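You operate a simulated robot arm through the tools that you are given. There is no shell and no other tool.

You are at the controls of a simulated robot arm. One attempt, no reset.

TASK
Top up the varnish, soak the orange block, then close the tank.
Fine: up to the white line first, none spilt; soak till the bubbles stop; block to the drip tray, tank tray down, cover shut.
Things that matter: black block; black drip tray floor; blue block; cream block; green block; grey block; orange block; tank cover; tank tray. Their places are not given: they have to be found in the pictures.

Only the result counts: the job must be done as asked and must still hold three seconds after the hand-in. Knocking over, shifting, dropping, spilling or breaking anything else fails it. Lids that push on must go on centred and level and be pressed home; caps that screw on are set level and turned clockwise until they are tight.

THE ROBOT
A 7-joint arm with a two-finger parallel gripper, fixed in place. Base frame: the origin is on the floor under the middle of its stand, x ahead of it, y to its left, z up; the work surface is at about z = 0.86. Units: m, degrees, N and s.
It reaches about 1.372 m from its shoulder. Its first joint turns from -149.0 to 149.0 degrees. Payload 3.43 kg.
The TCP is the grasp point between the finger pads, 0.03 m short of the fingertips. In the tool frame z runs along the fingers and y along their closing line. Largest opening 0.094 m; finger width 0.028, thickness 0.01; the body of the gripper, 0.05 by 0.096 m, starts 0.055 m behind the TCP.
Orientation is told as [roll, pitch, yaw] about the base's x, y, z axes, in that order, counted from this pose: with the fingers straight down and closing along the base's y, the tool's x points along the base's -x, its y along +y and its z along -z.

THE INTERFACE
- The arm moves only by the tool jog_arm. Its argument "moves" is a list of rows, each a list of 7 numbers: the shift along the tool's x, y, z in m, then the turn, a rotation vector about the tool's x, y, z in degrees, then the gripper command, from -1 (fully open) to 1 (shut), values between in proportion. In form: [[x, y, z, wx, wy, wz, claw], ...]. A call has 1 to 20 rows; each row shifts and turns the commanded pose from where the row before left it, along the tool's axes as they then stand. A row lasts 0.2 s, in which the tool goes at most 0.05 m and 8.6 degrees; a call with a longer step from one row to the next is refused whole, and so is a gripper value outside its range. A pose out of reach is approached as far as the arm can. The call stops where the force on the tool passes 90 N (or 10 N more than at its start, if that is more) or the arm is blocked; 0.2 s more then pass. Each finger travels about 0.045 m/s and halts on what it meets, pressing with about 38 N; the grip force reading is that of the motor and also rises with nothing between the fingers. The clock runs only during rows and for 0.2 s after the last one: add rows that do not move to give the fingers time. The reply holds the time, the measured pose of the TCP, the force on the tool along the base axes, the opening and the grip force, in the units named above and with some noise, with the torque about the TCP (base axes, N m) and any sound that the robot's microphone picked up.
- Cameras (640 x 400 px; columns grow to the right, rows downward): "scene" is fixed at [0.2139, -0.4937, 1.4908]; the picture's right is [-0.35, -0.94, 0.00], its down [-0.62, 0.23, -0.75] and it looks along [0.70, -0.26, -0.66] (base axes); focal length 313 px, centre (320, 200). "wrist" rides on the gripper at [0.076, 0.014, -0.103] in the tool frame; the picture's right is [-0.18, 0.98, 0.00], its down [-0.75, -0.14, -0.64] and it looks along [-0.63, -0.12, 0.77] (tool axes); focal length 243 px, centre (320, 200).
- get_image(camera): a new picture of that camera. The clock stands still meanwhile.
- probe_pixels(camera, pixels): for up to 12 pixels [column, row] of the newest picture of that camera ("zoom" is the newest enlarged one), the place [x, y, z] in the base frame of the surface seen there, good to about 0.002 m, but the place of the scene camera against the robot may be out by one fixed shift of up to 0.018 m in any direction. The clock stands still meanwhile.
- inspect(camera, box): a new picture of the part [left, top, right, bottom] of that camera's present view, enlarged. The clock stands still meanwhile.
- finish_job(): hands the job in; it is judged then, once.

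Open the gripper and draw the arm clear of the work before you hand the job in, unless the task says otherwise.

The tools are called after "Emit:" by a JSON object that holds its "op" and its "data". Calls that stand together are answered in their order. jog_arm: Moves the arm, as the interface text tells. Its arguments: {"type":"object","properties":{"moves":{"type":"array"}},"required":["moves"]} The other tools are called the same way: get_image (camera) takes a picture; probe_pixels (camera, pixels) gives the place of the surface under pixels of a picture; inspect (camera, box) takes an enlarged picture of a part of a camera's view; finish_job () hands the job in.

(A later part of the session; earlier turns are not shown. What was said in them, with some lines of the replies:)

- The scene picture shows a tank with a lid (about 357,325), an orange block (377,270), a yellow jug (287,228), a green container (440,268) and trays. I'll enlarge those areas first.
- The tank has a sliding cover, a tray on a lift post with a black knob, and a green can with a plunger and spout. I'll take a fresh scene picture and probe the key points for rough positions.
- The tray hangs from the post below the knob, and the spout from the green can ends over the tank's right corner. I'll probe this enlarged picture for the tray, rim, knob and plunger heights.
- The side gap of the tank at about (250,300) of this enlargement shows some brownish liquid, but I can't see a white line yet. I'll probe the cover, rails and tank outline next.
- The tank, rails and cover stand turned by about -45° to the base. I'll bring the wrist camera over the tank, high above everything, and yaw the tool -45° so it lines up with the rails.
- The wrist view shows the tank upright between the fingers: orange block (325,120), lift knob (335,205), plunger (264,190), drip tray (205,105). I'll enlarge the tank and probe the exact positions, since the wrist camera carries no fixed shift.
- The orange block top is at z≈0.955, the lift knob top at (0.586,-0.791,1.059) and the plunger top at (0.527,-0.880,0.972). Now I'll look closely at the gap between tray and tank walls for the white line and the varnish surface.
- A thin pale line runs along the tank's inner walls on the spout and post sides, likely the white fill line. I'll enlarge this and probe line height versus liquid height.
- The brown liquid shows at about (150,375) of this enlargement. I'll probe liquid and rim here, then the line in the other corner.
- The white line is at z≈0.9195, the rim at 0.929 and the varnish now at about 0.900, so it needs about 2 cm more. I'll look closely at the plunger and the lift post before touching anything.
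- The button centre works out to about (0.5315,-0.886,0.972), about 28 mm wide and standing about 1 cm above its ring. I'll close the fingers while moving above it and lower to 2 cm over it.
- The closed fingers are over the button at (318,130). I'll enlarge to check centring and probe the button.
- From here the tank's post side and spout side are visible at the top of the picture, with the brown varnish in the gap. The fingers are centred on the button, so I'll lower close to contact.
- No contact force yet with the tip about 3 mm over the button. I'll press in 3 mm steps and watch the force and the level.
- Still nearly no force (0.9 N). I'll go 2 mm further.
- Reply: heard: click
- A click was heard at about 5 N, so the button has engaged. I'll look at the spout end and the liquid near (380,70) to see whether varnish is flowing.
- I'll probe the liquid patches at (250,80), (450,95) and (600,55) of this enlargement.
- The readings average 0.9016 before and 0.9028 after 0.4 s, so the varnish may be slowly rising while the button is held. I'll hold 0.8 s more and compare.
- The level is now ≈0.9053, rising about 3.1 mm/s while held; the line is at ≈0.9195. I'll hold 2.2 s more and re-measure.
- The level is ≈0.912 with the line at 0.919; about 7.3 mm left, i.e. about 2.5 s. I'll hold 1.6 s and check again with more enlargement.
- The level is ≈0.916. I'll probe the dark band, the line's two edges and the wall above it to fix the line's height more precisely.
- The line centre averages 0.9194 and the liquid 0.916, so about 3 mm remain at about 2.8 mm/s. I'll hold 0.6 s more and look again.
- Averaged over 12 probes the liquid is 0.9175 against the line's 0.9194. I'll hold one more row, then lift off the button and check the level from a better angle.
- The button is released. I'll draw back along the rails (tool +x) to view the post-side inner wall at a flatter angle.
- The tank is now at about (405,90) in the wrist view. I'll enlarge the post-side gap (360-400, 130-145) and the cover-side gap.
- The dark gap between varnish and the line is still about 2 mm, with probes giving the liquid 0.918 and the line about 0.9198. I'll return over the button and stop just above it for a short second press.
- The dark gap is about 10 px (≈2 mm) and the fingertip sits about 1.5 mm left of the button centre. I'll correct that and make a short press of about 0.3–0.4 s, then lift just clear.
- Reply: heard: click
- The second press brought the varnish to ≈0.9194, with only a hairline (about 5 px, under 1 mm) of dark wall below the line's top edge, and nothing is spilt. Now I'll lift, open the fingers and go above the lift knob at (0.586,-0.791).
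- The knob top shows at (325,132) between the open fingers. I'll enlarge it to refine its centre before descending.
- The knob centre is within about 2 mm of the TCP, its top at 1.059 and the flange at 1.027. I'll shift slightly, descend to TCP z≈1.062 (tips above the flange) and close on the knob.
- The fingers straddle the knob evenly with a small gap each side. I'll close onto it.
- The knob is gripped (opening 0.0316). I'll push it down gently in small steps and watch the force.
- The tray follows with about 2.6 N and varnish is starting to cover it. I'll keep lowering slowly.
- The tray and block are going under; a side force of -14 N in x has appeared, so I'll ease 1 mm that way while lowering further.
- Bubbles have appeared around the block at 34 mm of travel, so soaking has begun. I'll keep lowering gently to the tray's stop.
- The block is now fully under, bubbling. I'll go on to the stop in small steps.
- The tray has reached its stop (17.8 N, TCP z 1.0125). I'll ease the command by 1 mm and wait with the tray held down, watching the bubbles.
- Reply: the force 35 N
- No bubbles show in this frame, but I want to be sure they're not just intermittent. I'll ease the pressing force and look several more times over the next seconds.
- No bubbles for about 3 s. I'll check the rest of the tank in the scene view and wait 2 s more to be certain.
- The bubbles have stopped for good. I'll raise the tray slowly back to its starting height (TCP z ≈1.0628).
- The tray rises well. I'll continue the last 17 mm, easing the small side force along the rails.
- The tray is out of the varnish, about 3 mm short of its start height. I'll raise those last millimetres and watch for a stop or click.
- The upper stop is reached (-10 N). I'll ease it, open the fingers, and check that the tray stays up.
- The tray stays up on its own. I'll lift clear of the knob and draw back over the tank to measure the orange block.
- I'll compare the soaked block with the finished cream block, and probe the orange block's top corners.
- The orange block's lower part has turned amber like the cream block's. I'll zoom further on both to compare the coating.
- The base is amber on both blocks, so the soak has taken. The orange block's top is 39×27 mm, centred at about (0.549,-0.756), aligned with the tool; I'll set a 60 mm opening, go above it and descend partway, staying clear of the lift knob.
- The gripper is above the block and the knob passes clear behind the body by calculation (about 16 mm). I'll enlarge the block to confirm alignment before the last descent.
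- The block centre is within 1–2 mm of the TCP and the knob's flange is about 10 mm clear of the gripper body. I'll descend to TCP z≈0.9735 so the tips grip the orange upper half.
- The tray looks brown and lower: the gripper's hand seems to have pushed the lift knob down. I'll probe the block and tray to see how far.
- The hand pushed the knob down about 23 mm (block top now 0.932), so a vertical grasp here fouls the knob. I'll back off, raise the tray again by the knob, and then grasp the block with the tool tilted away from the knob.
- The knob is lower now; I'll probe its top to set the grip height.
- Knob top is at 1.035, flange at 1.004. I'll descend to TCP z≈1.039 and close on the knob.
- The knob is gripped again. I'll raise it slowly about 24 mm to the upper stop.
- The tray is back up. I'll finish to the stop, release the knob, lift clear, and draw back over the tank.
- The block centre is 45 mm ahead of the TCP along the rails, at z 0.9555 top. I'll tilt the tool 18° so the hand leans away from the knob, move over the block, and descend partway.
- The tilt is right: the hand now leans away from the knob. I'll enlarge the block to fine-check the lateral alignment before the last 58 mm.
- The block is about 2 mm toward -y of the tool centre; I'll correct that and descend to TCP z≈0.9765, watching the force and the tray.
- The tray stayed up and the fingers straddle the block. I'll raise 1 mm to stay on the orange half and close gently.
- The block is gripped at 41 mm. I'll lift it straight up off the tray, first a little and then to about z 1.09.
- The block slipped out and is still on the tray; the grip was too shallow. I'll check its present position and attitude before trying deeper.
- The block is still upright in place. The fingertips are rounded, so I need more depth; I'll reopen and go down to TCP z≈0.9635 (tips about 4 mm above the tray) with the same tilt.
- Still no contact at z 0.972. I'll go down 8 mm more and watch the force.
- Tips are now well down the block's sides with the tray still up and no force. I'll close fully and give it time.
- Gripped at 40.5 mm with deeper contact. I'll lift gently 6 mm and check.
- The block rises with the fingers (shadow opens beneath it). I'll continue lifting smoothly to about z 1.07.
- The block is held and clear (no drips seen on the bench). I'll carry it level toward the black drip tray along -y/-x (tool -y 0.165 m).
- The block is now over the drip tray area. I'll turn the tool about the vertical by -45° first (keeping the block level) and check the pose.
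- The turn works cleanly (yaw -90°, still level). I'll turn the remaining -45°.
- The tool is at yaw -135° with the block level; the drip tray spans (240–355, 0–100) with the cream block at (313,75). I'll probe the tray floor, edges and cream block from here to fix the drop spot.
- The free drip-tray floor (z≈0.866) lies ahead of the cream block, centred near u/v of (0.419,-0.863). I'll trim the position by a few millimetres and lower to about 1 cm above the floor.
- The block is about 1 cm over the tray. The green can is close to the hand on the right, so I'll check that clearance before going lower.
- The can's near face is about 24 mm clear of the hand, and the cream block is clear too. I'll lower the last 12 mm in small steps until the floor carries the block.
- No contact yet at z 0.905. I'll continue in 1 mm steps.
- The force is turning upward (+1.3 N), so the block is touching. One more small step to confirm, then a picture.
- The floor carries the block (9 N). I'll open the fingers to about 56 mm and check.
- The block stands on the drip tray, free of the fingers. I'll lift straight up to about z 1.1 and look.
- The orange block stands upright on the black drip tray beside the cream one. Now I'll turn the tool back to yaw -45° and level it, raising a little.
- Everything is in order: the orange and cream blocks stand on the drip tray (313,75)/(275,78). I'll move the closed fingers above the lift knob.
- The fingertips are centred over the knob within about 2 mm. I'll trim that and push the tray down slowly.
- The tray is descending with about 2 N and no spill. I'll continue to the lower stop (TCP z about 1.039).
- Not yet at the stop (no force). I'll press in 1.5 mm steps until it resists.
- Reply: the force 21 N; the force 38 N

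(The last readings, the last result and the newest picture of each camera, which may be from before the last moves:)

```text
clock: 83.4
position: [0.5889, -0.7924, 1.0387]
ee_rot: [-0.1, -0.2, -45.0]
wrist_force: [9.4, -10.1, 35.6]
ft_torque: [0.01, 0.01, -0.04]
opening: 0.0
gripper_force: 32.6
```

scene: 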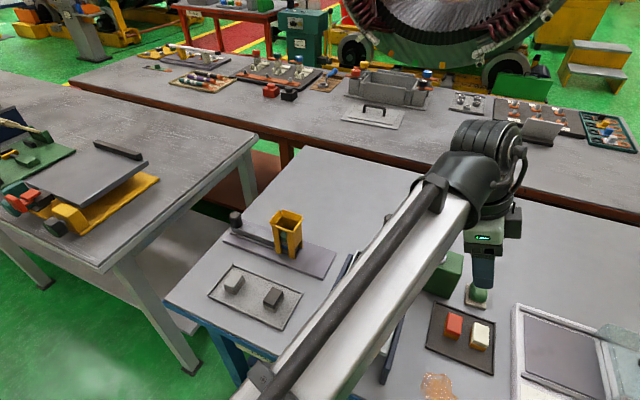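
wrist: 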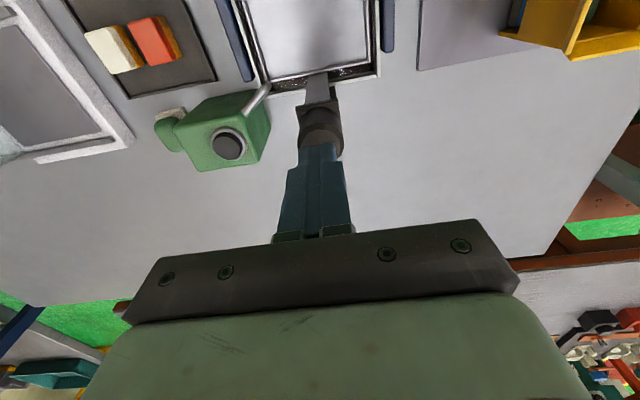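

The tray is fully down (35 N at the stop). I'll lift off and move back to view the cover and its knob.

Emit:
{"op": "jog_arm", "data": {"moves": [[0, 0, -0.01, 0, 0, 0, 1], [0, 0, -0.04, 0, 0, 0, 1], [0, 0, -0.04, 0, 0, 0, -0.3], [0, 0, -0.03, 0, 0, 0, -0.3], [0.04, 0, 0, 0, 0, 0, -0.3], [0.04, 0, 0, 0, 0, 0, -0.3], [0.04, 0, 0, 0, 0, 0, -0.3], [0.04, 0, 0, 0, 0, 0, -0.3], [0.02, 0, 0, 0, 0, 0, -0.3], [0, 0, 0, 0, 0, 0, -0.3]]}}

Emit:
{"op": "get_image", "data": {"camera": "wrist"}}

Emit:
{"op": "get_image", "data": {"camera": "scene"}}

```text
clock: 85.6
position: [0.4624, -0.6645, 1.1548]
ee_rot: [-0.1, -0.3, -45.1]
wrist_force: [37.3, -7.9, -54.4]
ft_torque: [-2.94, 2.6, -2.42]
opening: 0.0613
gripper_force: 0.0
```

```text
taken
```

wrist: 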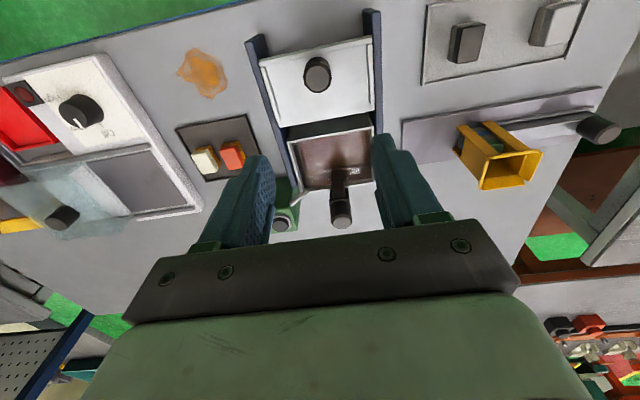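

```text
taken
```

scene: 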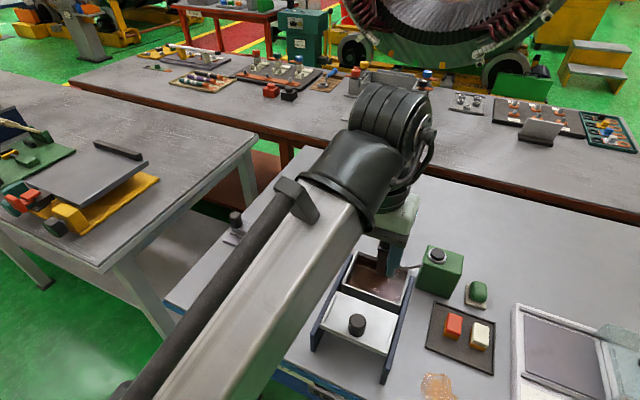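

A large force appeared at this drawn-back pose (54 N): the hand is probably meeting the arm's own forearm. I'll move forward again 4 cm to relieve it.

Emit:
{"op": "jog_arm", "data": {"moves": [[-0.02, 0, 0, 0, 0, 0, -0.3], [-0.025, 0, 0, 0, 0, 0, -0.3], [0, 0, 0, 0, 0, 0, -0.3]]}}

Emit:
{"op": "get_image", "data": {"camera": "scene"}}

Emit:
{"op": "get_image", "data": {"camera": "wrist"}}

```text
clock: 86.4
position: [0.4921, -0.6973, 1.1538]
ee_rot: [0.1, 0.1, -45.0]
wrist_force: [-0.6, -0.5, 0.5]
ft_torque: [-0.01, 0.02, 0.0]
opening: 0.061
gripper_force: 0.1
```

```text
taken
```

scene: 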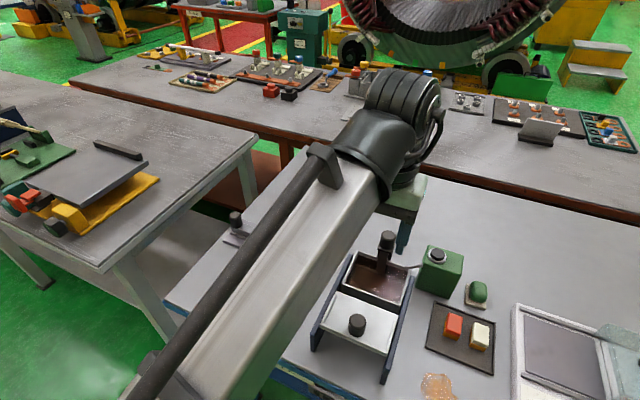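

```text
taken
```

wrist: 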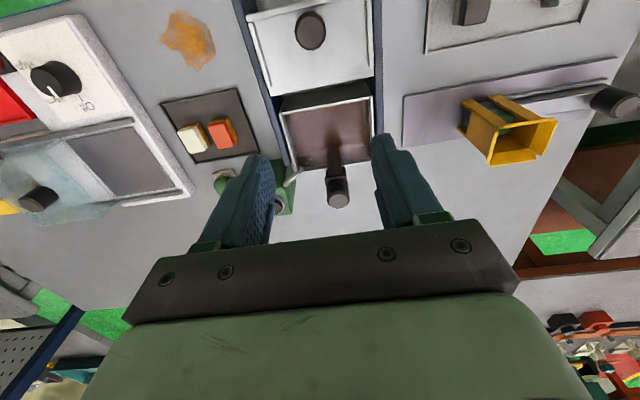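

The force is gone. The cover knob is at (310,30) in this view; I'll enlarge and probe the cover, tank rim and rails to plan the slide.

Emit:
{"op": "inspect", "data": {"camera": "wrist", "box": [230, 0, 400, 106]}}

Emit:
{"op": "probe_pixels", "data": {"camera": "zoom", "pixels": [[300, 115], [280, 110], [320, 110], [300, 90], [300, 140], [90, 90], [200, 330], [500, 270], [460, 80], [150, 335], [560, 100], [320, 390]]}}

Emit:
{"op": "inspect", "data": {"camera": "wrist", "box": [240, 60, 400, 210]}}

```text
3.76 times, centred on (315, 53) of wrist
```

zoom: 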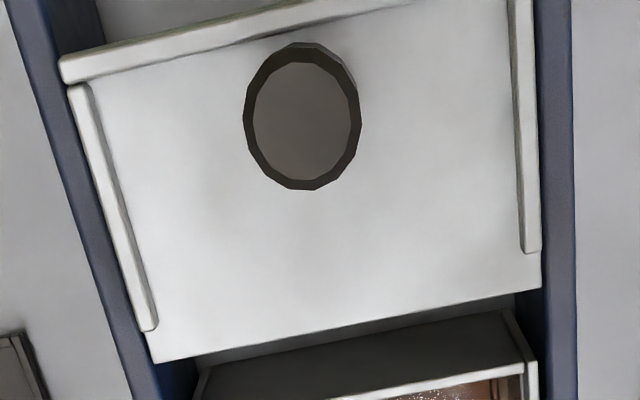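

```text
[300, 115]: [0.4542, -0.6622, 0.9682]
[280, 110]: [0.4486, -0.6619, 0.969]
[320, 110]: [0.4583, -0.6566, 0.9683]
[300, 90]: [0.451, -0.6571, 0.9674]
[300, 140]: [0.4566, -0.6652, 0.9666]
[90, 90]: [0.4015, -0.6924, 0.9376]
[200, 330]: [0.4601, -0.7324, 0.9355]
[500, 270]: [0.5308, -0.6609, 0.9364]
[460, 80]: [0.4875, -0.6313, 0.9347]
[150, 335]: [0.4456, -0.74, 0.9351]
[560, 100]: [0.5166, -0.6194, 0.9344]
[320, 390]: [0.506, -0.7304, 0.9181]
```

```text
2.67 times, centred on (320, 135) of wrist
```

zoom: 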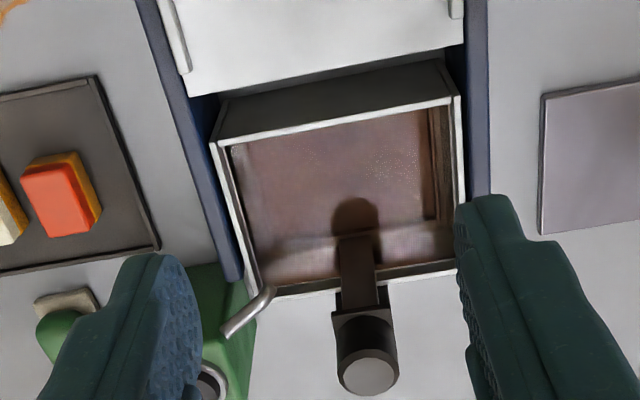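

The cover is about 85 mm long with its knob at (0.4547,-0.6618), top z 0.968; it must slide about 0.108 m along +u until it meets the post/spout. I'll go lower first, then draw back over the knob in small steps watching the force.

Emit:
{"op": "jog_arm", "data": {"moves": [[0, 0, 0.04, 0, 0, 0, -0.3], [0, 0, 0.04, 0, 0, 0, -0.3], [0, 0, 0.025, 0, 0, 0, -0.3], [0.015, -0.001, 0, 0, 0, 0, -0.3], [0.012, 0, 0, 0, 0, 0, -0.3]]}}

Emit:
{"op": "get_image", "data": {"camera": "wrist"}}

Emit:
{"op": "get_image", "data": {"camera": "scene"}}

```text
clock: 87.6
position: [0.4743, -0.6772, 1.05]
ee_rot: [-0.1, 0.0, -45.1]
wrist_force: [0.6, 0.3, -1.0]
ft_torque: [0.03, 0.01, -0.01]
opening: 0.0611
gripper_force: 0.1
```

```text
taken
```

wrist: 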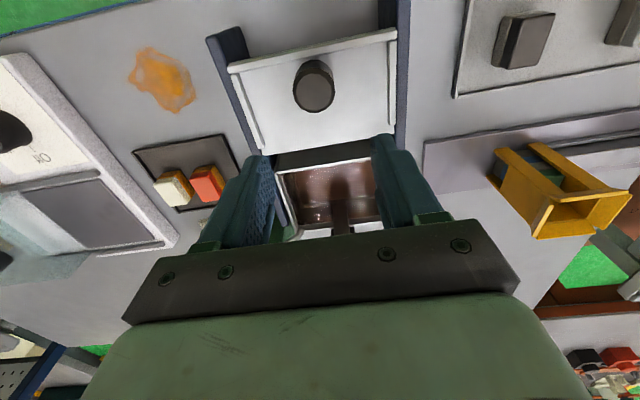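

```text
taken
```

scene: 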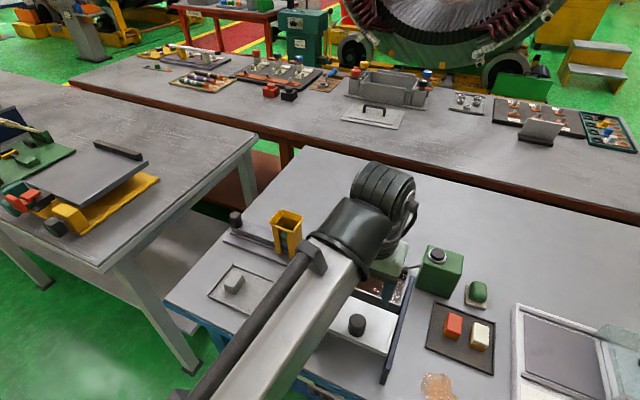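

No contact so far at z 1.05. I'll draw back the remaining 25 mm in two steps.

Emit:
{"op": "jog_arm", "data": {"moves": [[0.012, 0, 0, 0, 0, 0, -0.3], [0.0127, 0, 0, 0, 0, 0, -0.3], [0, 0, 0, 0, 0, 0, -0.3]]}}

Emit:
{"op": "get_image", "data": {"camera": "wrist"}}

Emit:
{"op": "inspect", "data": {"camera": "wrist", "box": [250, 60, 390, 160]}}

```text
clock: 88.4
position: [0.4559, -0.6607, 1.0503]
ee_rot: [0.0, 0.0, -44.9]
wrist_force: [-0.8, 0.3, -0.1]
ft_torque: [0.0, -0.01, -0.02]
opening: 0.0611
gripper_force: 0.0
```

```text
taken
```

wrist: 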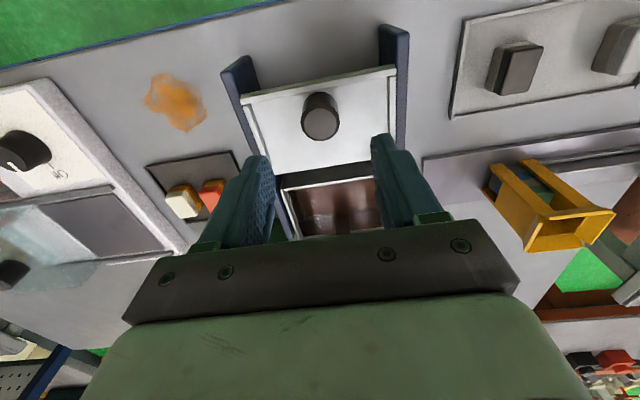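

```text
4.00 times, centred on (320, 110) of wrist
```

zoom: 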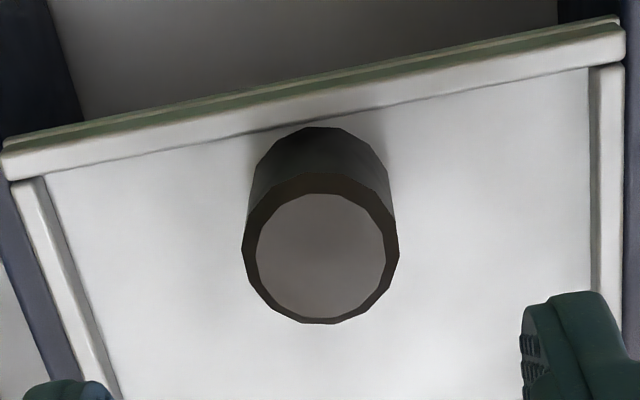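

The TCP is right over the cover knob (within 1 mm) and there's no contact force. I'll descend to z≈0.973 and close on the knob.

Emit:
{"op": "jog_arm", "data": {"moves": [[0, 0, 0.03, 0, 0, 0, -0.3], [0, 0, 0.03, 0, 0, 0, -0.3], [0, 0, 0.017, 0, 0, 0, -0.1], [0, 0, 0, 0, 0, 0, 0.2], [0, 0, 0, 0, 0, 0, 0.5], [0, 0, 0, 0, 0, 0, 1], [0, 0, 0, 0, 0, 0, 1], [0, 0, 0, 0, 0, 0, 1]]}}

Emit:
{"op": "get_image", "data": {"camera": "wrist"}}

Emit:
{"op": "get_image", "data": {"camera": "scene"}}

```text
clock: 90.2
position: [0.4572, -0.6621, 0.9723]
ee_rot: [0.1, 0.0, -44.9]
wrist_force: [12.7, 12.0, -3.7]
ft_torque: [-0.53, -0.09, 0.01]
opening: 0.0316
gripper_force: 45.0
```

```text
taken
```

wrist: 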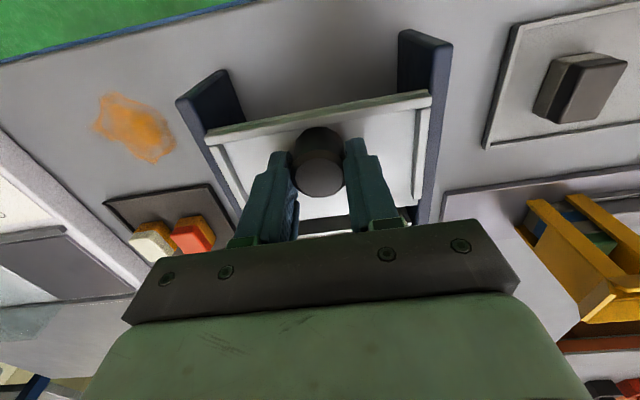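

```text
taken
```

scene: 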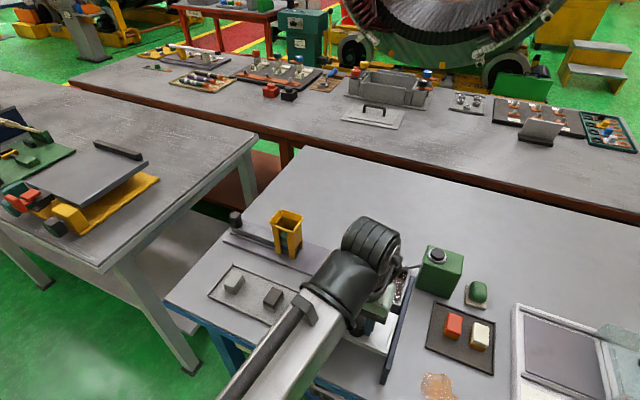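

The knob is gripped; there's a 17 N side load, so I'll ease 1 mm that way, then slide the cover forward along the rails slowly.

Emit:
{"op": "jog_arm", "data": {"moves": [[0, 0.0012, 0, 0, 0, 0, 1], [-0.004, 0, 0, 0, 0, 0, 1], [-0.006, 0, 0, 0, 0, 0, 1], [-0.006, 0, 0, 0, 0, 0, 1]]}}

Emit:
{"op": "inspect", "data": {"camera": "wrist", "box": [170, 20, 470, 230]}}

```text
clock: 91.2
position: [0.4685, -0.6734, 0.9724]
ee_rot: [-0.1, 0.1, -45.1]
wrist_force: [-1.9, -1.3, -16.8]
ft_torque: [0.31, -0.79, 0.04]
opening: 0.0314
gripper_force: 44.7
```

```text
1.90 times, centred on (320, 125) of wrist
```

zoom: 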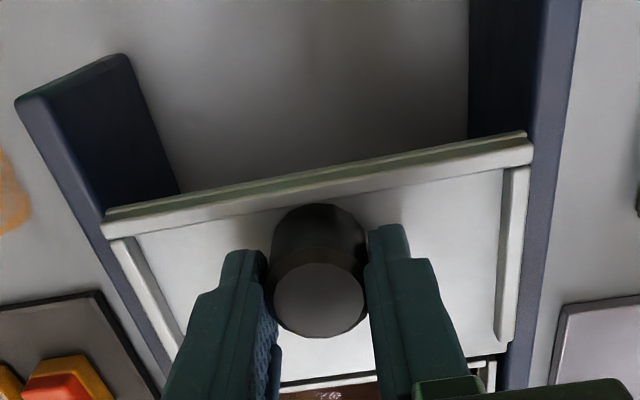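

The cover slides with the knob. The -17 N vertical reading means I'm lifting slightly, so I'll lower the command 0.8 mm and go on.

Emit:
{"op": "jog_arm", "data": {"moves": [[-0.006, 0, 0.0008, 0, 0, 0, 1], [-0.008, 0, 0, 0, 0, 0, 1], [-0.008, 0, 0, 0, 0, 0, 1], [-0.008, 0, 0, 0, 0, 0, 1]]}}

Emit:
{"op": "jog_arm", "data": {"moves": [[-0.008, 0, 0, 0, 0, 0, 1], [-0.008, 0, 0, 0, 0, 0, 1], [-0.008, 0, 0, 0, 0, 0, 1]]}}

Emit:
{"op": "inspect", "data": {"camera": "wrist", "box": [170, 20, 470, 230]}}

Emit:
{"op": "inspect", "data": {"camera": "scene", "box": [310, 220, 430, 380]}}

```text
clock: 92.2
position: [0.4902, -0.6946, 0.9734]
ee_rot: [-0.1, 0.0, -45.0]
wrist_force: [-8.0, -6.9, -8.4]
ft_torque: [0.92, 0.41, 0.01]
opening: 0.0316
gripper_force: 44.6
```

```text
clock: 93.0
position: [0.5069, -0.7112, 0.9718]
ee_rot: [-0.1, 0.0, -45.0]
wrist_force: [-12.0, -12.3, -8.2]
ft_torque: [0.68, 0.31, 0.01]
opening: 0.0315
gripper_force: 45.1
```

```text
1.90 times, centred on (320, 125) of wrist
```

zoom: 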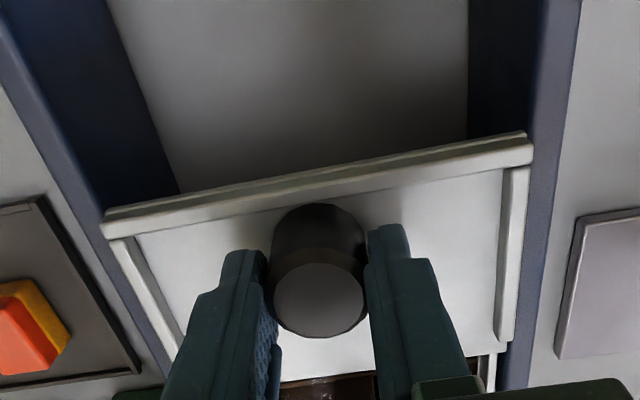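

```text
2.50 times, centred on (370, 300) of scene
```

zoom: 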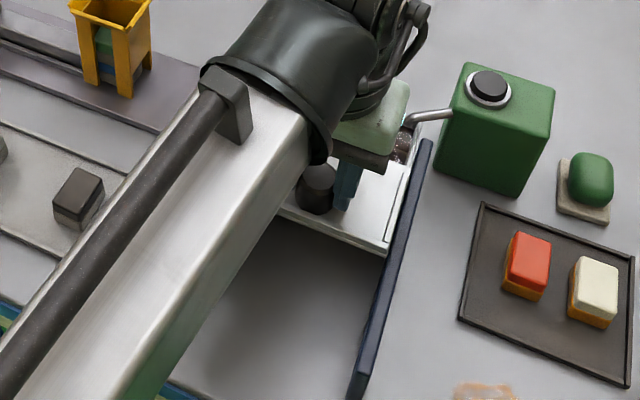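

About 70 mm done. The side load has swung to -17 N laterally; I'll correct 1 mm that way and continue, slower near the end.

Emit:
{"op": "jog_arm", "data": {"moves": [[-0.006, -0.0012, 0, 0, 0, 0, 1], [-0.007, 0, 0, 0, 0, 0, 1], [-0.007, -0.0004, 0, 0, 0, 0, 1]]}}

Emit:
{"op": "inspect", "data": {"camera": "scene", "box": [340, 220, 430, 320]}}

Emit:
{"op": "inspect", "data": {"camera": "wrist", "box": [170, 20, 470, 230]}}

```text
clock: 93.8
position: [0.5194, -0.7249, 0.9727]
ee_rot: [-0.1, 0.0, -45.0]
wrist_force: [-7.9, -8.8, -7.5]
ft_torque: [0.29, 0.49, -0.01]
opening: 0.0316
gripper_force: 45.1
```

```text
4.00 times, centred on (385, 270) of scene
```

zoom: 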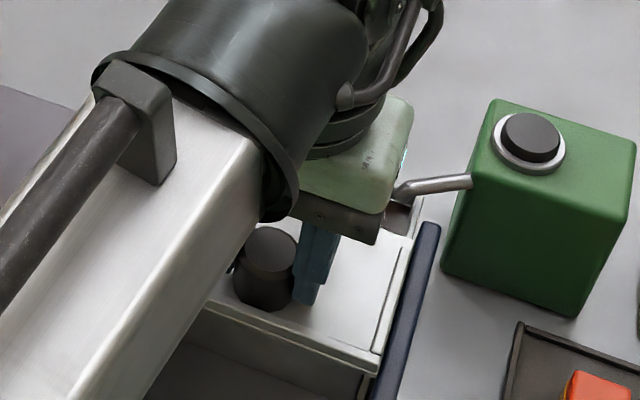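

```text
1.90 times, centred on (320, 125) of wrist
```

zoom: 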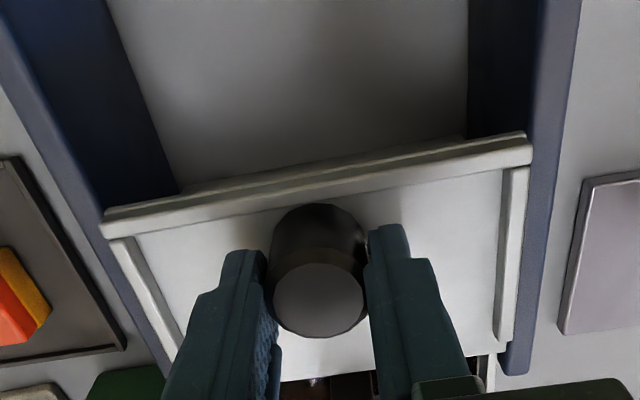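

About 18 mm remain by my estimate. I'll advance in 4 mm steps and watch the force along the rails for the stop.

Emit:
{"op": "jog_arm", "data": {"moves": [[-0.004, -0.0004, 0, 0, 0, 0, 1], [-0.004, 0, 0, 0, 0, 0, 1]]}}

Emit:
{"op": "jog_arm", "data": {"moves": [[-0.003, 0, 0, 0, 0, 0, 1], [-0.003, 0, 0, 0, 0, 0, 1]]}}

Emit:
{"op": "inspect", "data": {"camera": "wrist", "box": [170, 20, 470, 230]}}

Emit:
{"op": "inspect", "data": {"camera": "scene", "box": [340, 220, 430, 320]}}

```text
clock: 94.4
position: [0.5256, -0.7317, 0.9724]
ee_rot: [0.0, 0.0, -44.9]
wrist_force: [-3.4, -3.3, -8.8]
ft_torque: [-0.57, 0.56, 0.03]
opening: 0.0315
gripper_force: 45.1
```

```text
clock: 95.0
position: [0.5299, -0.7349, 0.9729]
ee_rot: [0.0, 0.0, -44.9]
wrist_force: [-0.5, -0.7, -11.9]
ft_torque: [-0.49, 0.34, 0.06]
opening: 0.0312
gripper_force: 45.4
```

```text
1.90 times, centred on (320, 125) of wrist
```

zoom: 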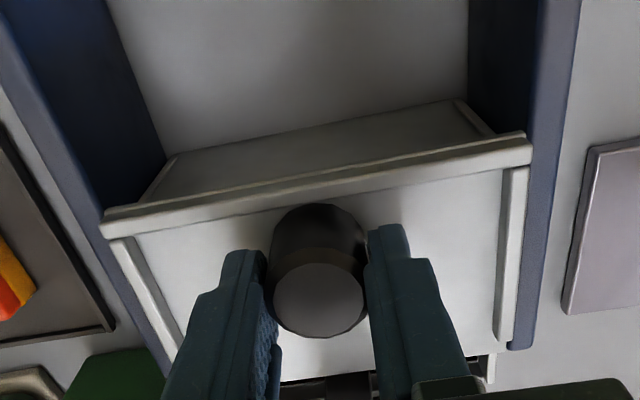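

```text
4.00 times, centred on (385, 270) of scene
```

zoom: 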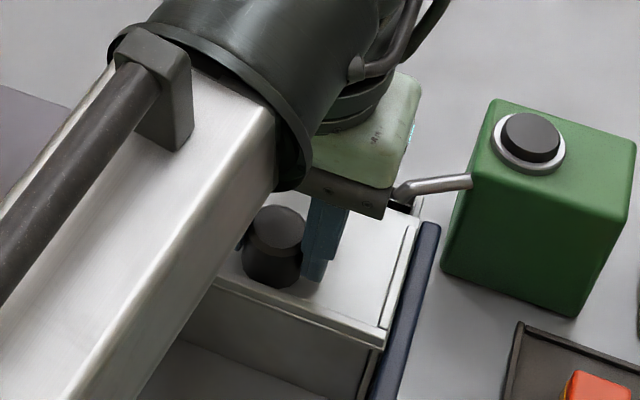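

No stop felt yet (force along the rails ≈0). I'll keep going in 2 mm steps.

Emit:
{"op": "jog_arm", "data": {"moves": [[-0.002, 0, 0.0004, 0, 0, 0, 1], [-0.002, 0, 0, 0, 0, 0, 1]]}}

Emit:
{"op": "jog_arm", "data": {"moves": [[-0.002, 0, 0, 0, 0, 0, 1]]}}

Emit:
{"op": "inspect", "data": {"camera": "wrist", "box": [170, 20, 470, 230]}}

Emit:
{"op": "inspect", "data": {"camera": "scene", "box": [365, 250, 425, 310]}}

```text
clock: 95.6
position: [0.532, -0.7373, 0.9729]
ee_rot: [0.0, 0.1, -45.1]
wrist_force: [-4.4, 9.0, -16.6]
ft_torque: [-1.05, -0.32, 0.04]
opening: 0.0315
gripper_force: 44.8
```

```text
clock: 96.0
position: [0.5327, -0.7377, 0.9726]
ee_rot: [-0.1, 0.4, -45.0]
wrist_force: [-14.0, 19.4, -15.1]
ft_torque: [-0.3, 0.19, 0.14]
opening: 0.0314
gripper_force: 45.3
```

```text
1.90 times, centred on (320, 125) of wrist
```

zoom: 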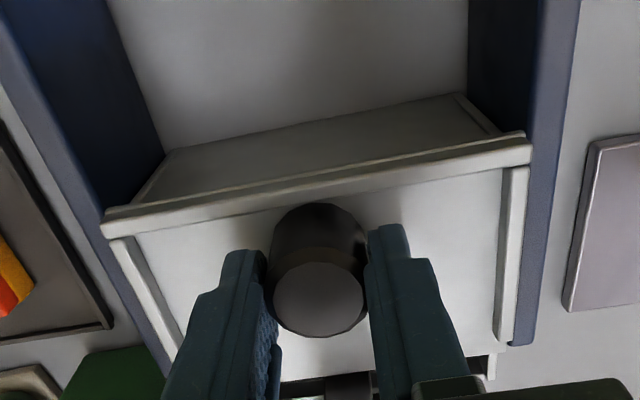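

```text
6.67 times, centred on (395, 280) of scene
```

zoom: 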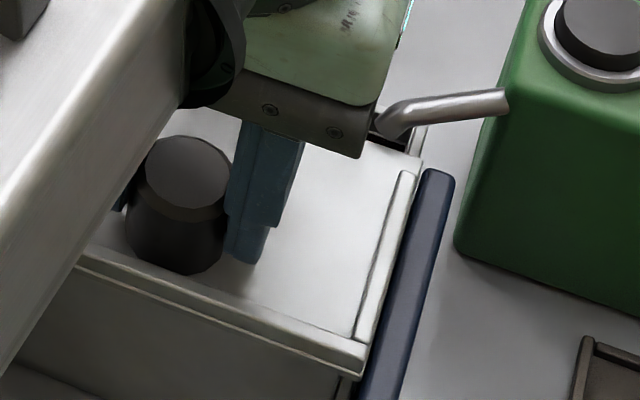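

A stop is felt at knob u≈0.898 (24 N along the rails), matching my estimate. I'll press 1 mm more to make sure it is home.

Emit:
{"op": "jog_arm", "data": {"moves": [[-0.0012, 0, 0, 0, 0, 0, 1], [0, 0, 0, 0, 0, 0, 1]]}}

Emit:
{"op": "inspect", "data": {"camera": "scene", "box": [365, 240, 425, 300]}}

```text
clock: 96.6
position: [0.5328, -0.7373, 0.9741]
ee_rot: [0.0, 0.4, -45.0]
wrist_force: [-23.2, 25.1, -7.2]
ft_torque: [0.19, 0.95, 0.02]
opening: 0.0316
gripper_force: 44.8
```

```text
6.67 times, centred on (395, 270) of scene
```

zoom: 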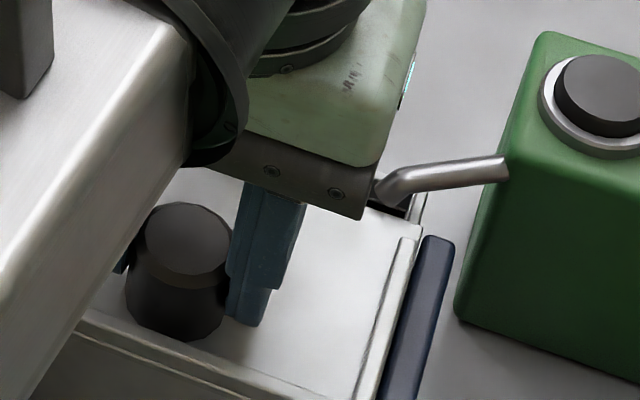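

It's firmly home (34 N, no further motion). I'll ease back slightly, open the fingers and lift straight up.

Emit:
{"op": "jog_arm", "data": {"moves": [[0.0012, 0, 0, 0, 0, 0, 1], [0, 0, 0, 0, 0, 0, 0.2], [0, 0, 0, 0, 0, 0, -0.3], [0, 0, 0, 0, 0, 0, -0.3], [0, 0, 0, 0, 0, 0, -0.3], [0, 0, -0.015, 0, 0, 0, -0.3], [0, 0, -0.03, 0, 0, 0, -0.3], [0, 0, -0.04, 0, 0, 0, -0.3], [0, 0, -0.04, 0, 0, 0, -0.3], [0, 0, -0.04, 0, 0, 0, -0.3], [0, 0, 0, 0, 0, 0, -0.3]]}}

Emit:
{"op": "get_image", "data": {"camera": "wrist"}}

Emit:
{"op": "get_image", "data": {"camera": "scene"}}

```text
clock: 99.0
position: [0.5327, -0.7398, 1.1387]
ee_rot: [0.1, 0.0, -45.1]
wrist_force: [-0.2, 0.0, 0.1]
ft_torque: [0.01, 0.01, 0.01]
opening: 0.0611
gripper_force: 0.1
```

```text
taken
```

wrist: 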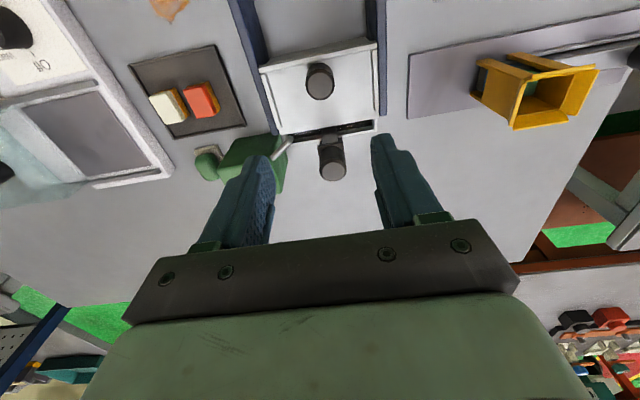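

```text
taken
```

scene: 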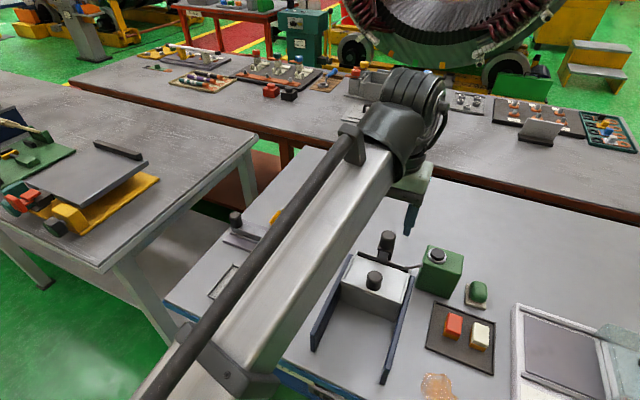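

The cover is over the tank with the tray down. I'll zoom in to check the front edge against the post and the back edge against the rim.

Emit:
{"op": "inspect", "data": {"camera": "wrist", "box": [250, 30, 400, 190]}}

Emit:
{"op": "probe_pixels", "data": {"camera": "zoom", "pixels": [[230, 250], [400, 225], [300, 255], [330, 270], [420, 235], [460, 225], [280, 130], [200, 60], [160, 120], [330, 310], [470, 150]]}}

Emit:
{"op": "inspect", "data": {"camera": "scene", "box": [330, 220, 430, 330]}}

Emit:
{"op": "inspect", "data": {"camera": "wrist", "box": [280, 110, 390, 160]}}

```text
2.50 times, centred on (325, 110) of wrist
```

zoom: 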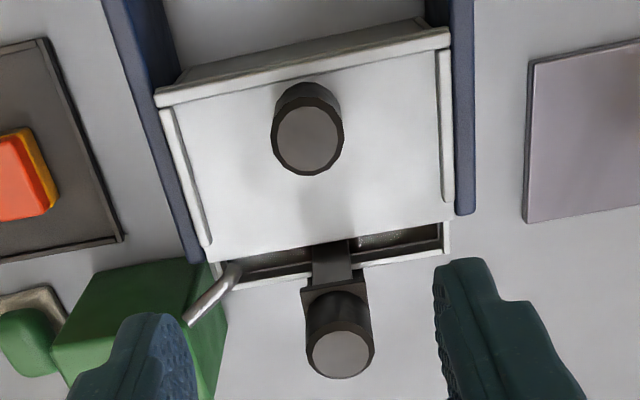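

```text
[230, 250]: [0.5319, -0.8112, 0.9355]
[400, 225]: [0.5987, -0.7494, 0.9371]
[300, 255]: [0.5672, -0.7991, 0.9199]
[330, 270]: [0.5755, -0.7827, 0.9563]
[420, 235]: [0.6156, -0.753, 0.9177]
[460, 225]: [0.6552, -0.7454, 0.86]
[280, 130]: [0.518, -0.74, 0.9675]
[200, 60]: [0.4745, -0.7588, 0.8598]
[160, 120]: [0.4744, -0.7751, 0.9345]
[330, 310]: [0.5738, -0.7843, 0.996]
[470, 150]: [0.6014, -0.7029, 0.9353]
```

```text
3.64 times, centred on (380, 275) of scene
```

zoom: 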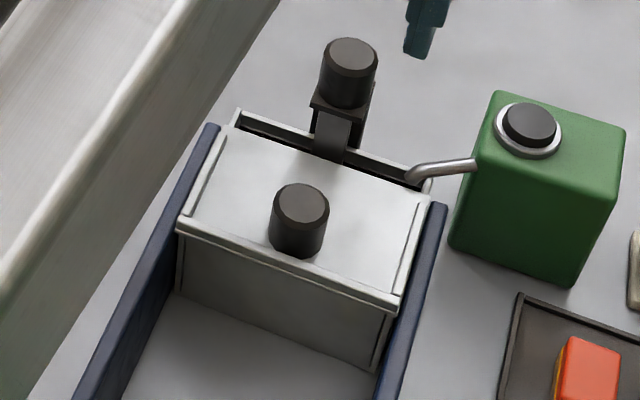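

```text
5.82 times, centred on (335, 135) of wrist
```

zoom: 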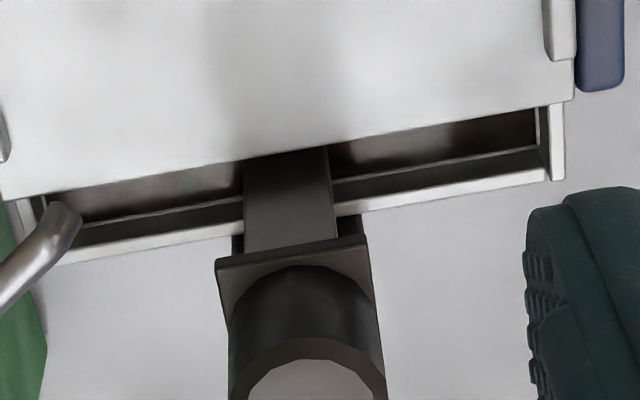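

The cover's front edge sits against the post and its back lip over the rim, so it is shut. I'll check the level at the remaining gap and the blocks on the drip tray once more.

Emit:
{"op": "inspect", "data": {"camera": "wrist", "box": [335, 115, 375, 140]}}

Emit:
{"op": "probe_pixels", "data": {"camera": "zoom", "pixels": [[250, 200], [300, 190], [350, 180], [400, 170], [200, 210], [450, 160], [250, 235], [300, 225], [350, 218], [400, 208], [450, 198], [500, 188]]}}

Emit:
{"op": "inspect", "data": {"camera": "scene", "box": [420, 290, 510, 400]}}

Emit:
{"op": "inspect", "data": {"camera": "wrist", "box": [120, 30, 260, 150]}}

```text
16.00 times, centred on (355, 128) of wrist
```

zoom: 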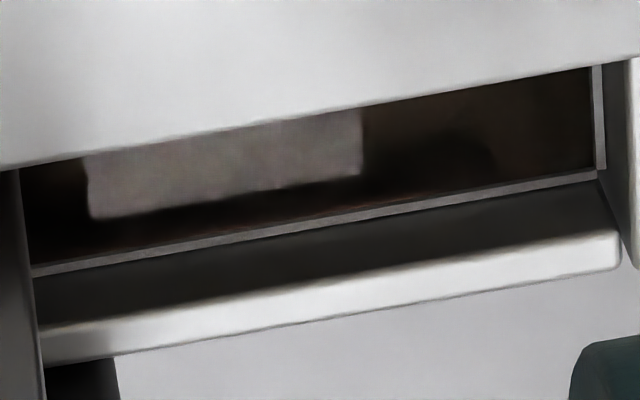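

```text
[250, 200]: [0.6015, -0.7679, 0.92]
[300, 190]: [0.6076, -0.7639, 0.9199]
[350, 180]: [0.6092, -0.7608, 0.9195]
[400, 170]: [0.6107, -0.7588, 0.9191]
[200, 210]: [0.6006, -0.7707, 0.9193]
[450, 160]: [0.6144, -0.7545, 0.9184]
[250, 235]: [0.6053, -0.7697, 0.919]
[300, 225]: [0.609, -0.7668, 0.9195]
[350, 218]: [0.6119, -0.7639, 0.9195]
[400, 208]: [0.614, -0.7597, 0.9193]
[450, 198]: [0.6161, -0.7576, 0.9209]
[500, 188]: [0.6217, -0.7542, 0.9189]
```

```text
3.64 times, centred on (465, 345) of scene
```

zoom: 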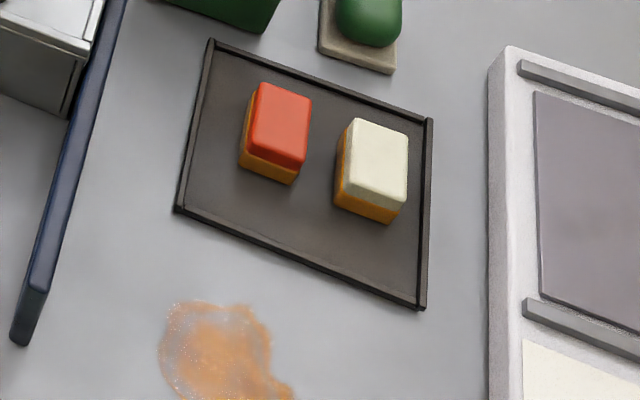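

```text
3.33 times, centred on (190, 90) of wrist
```

zoom: 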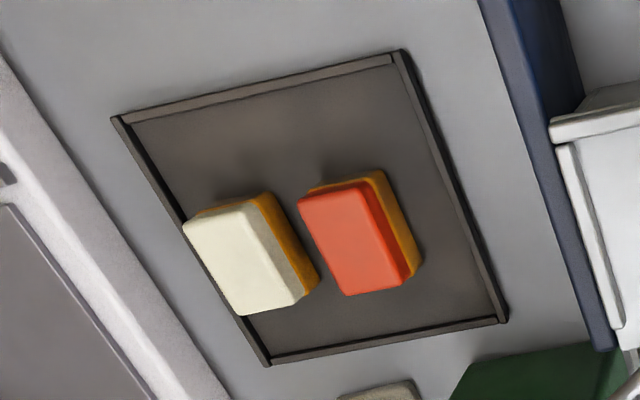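

The varnish stands flush with the white line (both ≈0.9194), both blocks are upright on the drip tray, the tray is down and the cover shut. I'll open fully and draw the arm up and clear.

Emit:
{"op": "jog_arm", "data": {"moves": [[0, 0, -0.03, 0, 0, 0, -1], [0, 0, -0.03, 0, 0, 0, -1], [-0.02, 0.02, -0.02, 0, 0, 0, -1], [-0.02, 0.03, 0, 0, 0, 0, -1], [-0.02, 0.03, 0, 0, 0, 0, -1], [-0.02, 0.03, 0, 0, 0, 0, -1], [0, 0, 0, 0, 0, 0, -1], [0, 0, 0, 0, 0, 0, -1]]}}

Emit:
{"op": "get_image", "data": {"camera": "scene"}}

Emit:
{"op": "inspect", "data": {"camera": "scene", "box": [310, 200, 510, 400]}}

```text
clock: 99.8
position: [0.5606, -0.7423, 1.2164]
ee_rot: [-0.4, -0.8, -44.5]
wrist_force: [7.9, -6.1, -17.4]
ft_torque: [-0.36, 0.47, -0.39]
opening: 0.0939
gripper_force: 0.1
stopped in row 4: the force on the tool passed its limit at 99 N (the readings are from after the stop); the commanded pose is now the measured one
```

```text
taken
```

scene: 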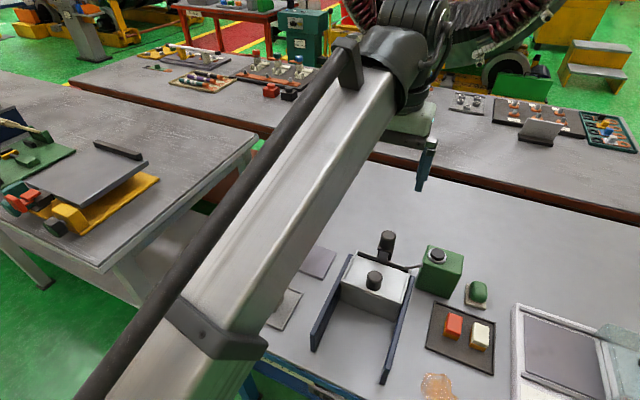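

```text
2.00 times, centred on (410, 300) of scene
```

zoom: 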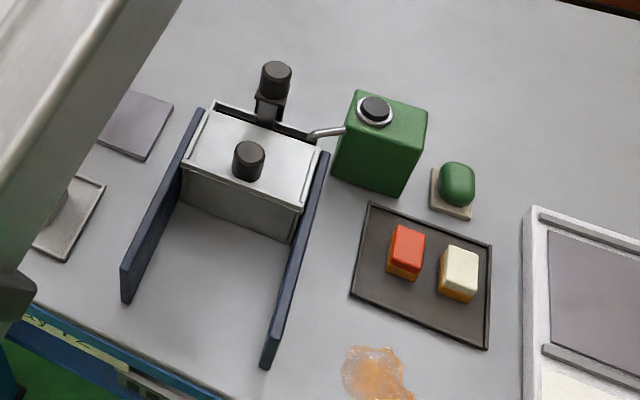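

That high pose folds the hand against the arm's own forearm again; nothing on the bench was touched. I'll go lower and outward to a clear, unloaded pose.

Emit:
{"op": "jog_arm", "data": {"moves": [[-0.01, 0, 0.02, 0, 0, 0, -1], [-0.02, 0, 0.03, 0, 0, 0, -1], [-0.03, 0, 0, 0, 0, 0, -1], [-0.03, 0.01, 0, 0, 0, 0, -1], [-0.03, 0.02, 0, 0, 0, 0, -1], [0, 0, 0, 0, 0, 0, -1], [0, 0, 0, 0, 0, 0, -1]]}}

Emit:
{"op": "get_image", "data": {"camera": "scene"}}

Emit:
{"op": "get_image", "data": {"camera": "wrist"}}

```text
clock: 101.4
position: [0.6683, -0.8068, 1.1682]
ee_rot: [-0.4, -0.7, -44.4]
wrist_force: [0.1, -0.2, 0.8]
ft_torque: [0.0, 0.0, 0.02]
opening: 0.0939
gripper_force: 0.0
```

```text
taken
```

scene: 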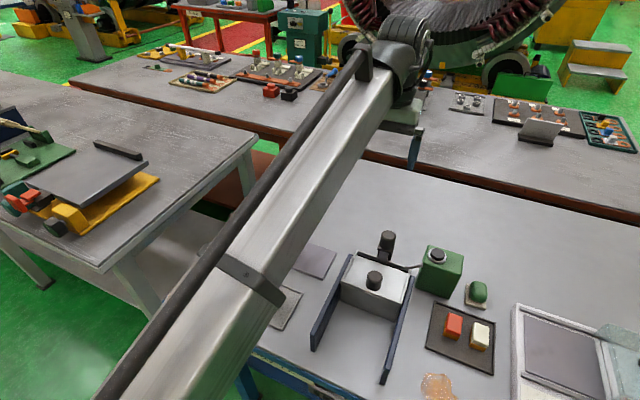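

```text
taken
```

wrist: 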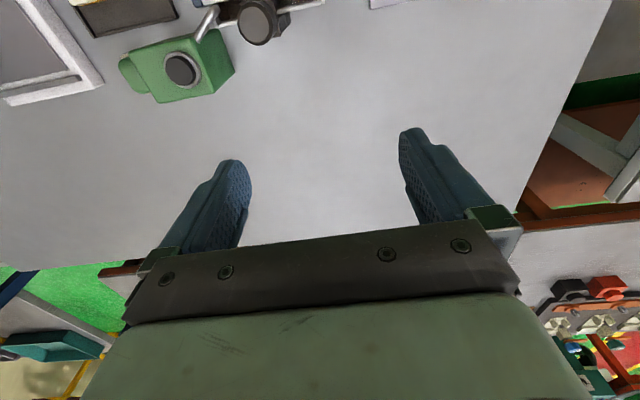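

The arm is clear with no load, the gripper open. The tank is shut with its tray down, the orange block stands on the drip tray at (452,325), and the rest looks undisturbed, so I'll hand the job in.

Emit:
{"op": "finish_job", "data": {}}

```text
The job is handed in.
```

The job is handed in. The tool only confirmed the hand-in, not a pass or fail.

- **Varnish:** I topped it up with the can's button until it reached the white line. Surface and line both measured about 0.919 m at the end, and I saw no spill.
- **Soak:** The orange block was fully under. I kept it down about 5 s after the last bubbles I could see. Its lower half came out amber, a shade paler than the cream block's in the pictures taken before I moved it.
- **Block:** It is upright on the black drip tray, next to the cream one and not touching it.
- **Tank:** The tray is down at its stop. The cover is slid home against the lift post, with its back lip over the tank's near rim.

These did not go smoothly:

- **Extra dip:** While reaching for the block, the hand pressed the lift knob and dipped the tray about 23 mm back into the varnish. I raised it again.
- **Slipped grip:** The first grip on the block slipped off. The block stayed upright on the tray, and a deeper grip held.
- **Arm force:** Twice the hand met a large force in free air, up to 99 N, most likely against the arm's own forearm. The pictures show nothing on the bench disturbed.

The arm is clear of the work with the gripper open. It hides the yellow holder and the tray with the grey and black blocks in the last picture. They looked unchanged in earlier ones.
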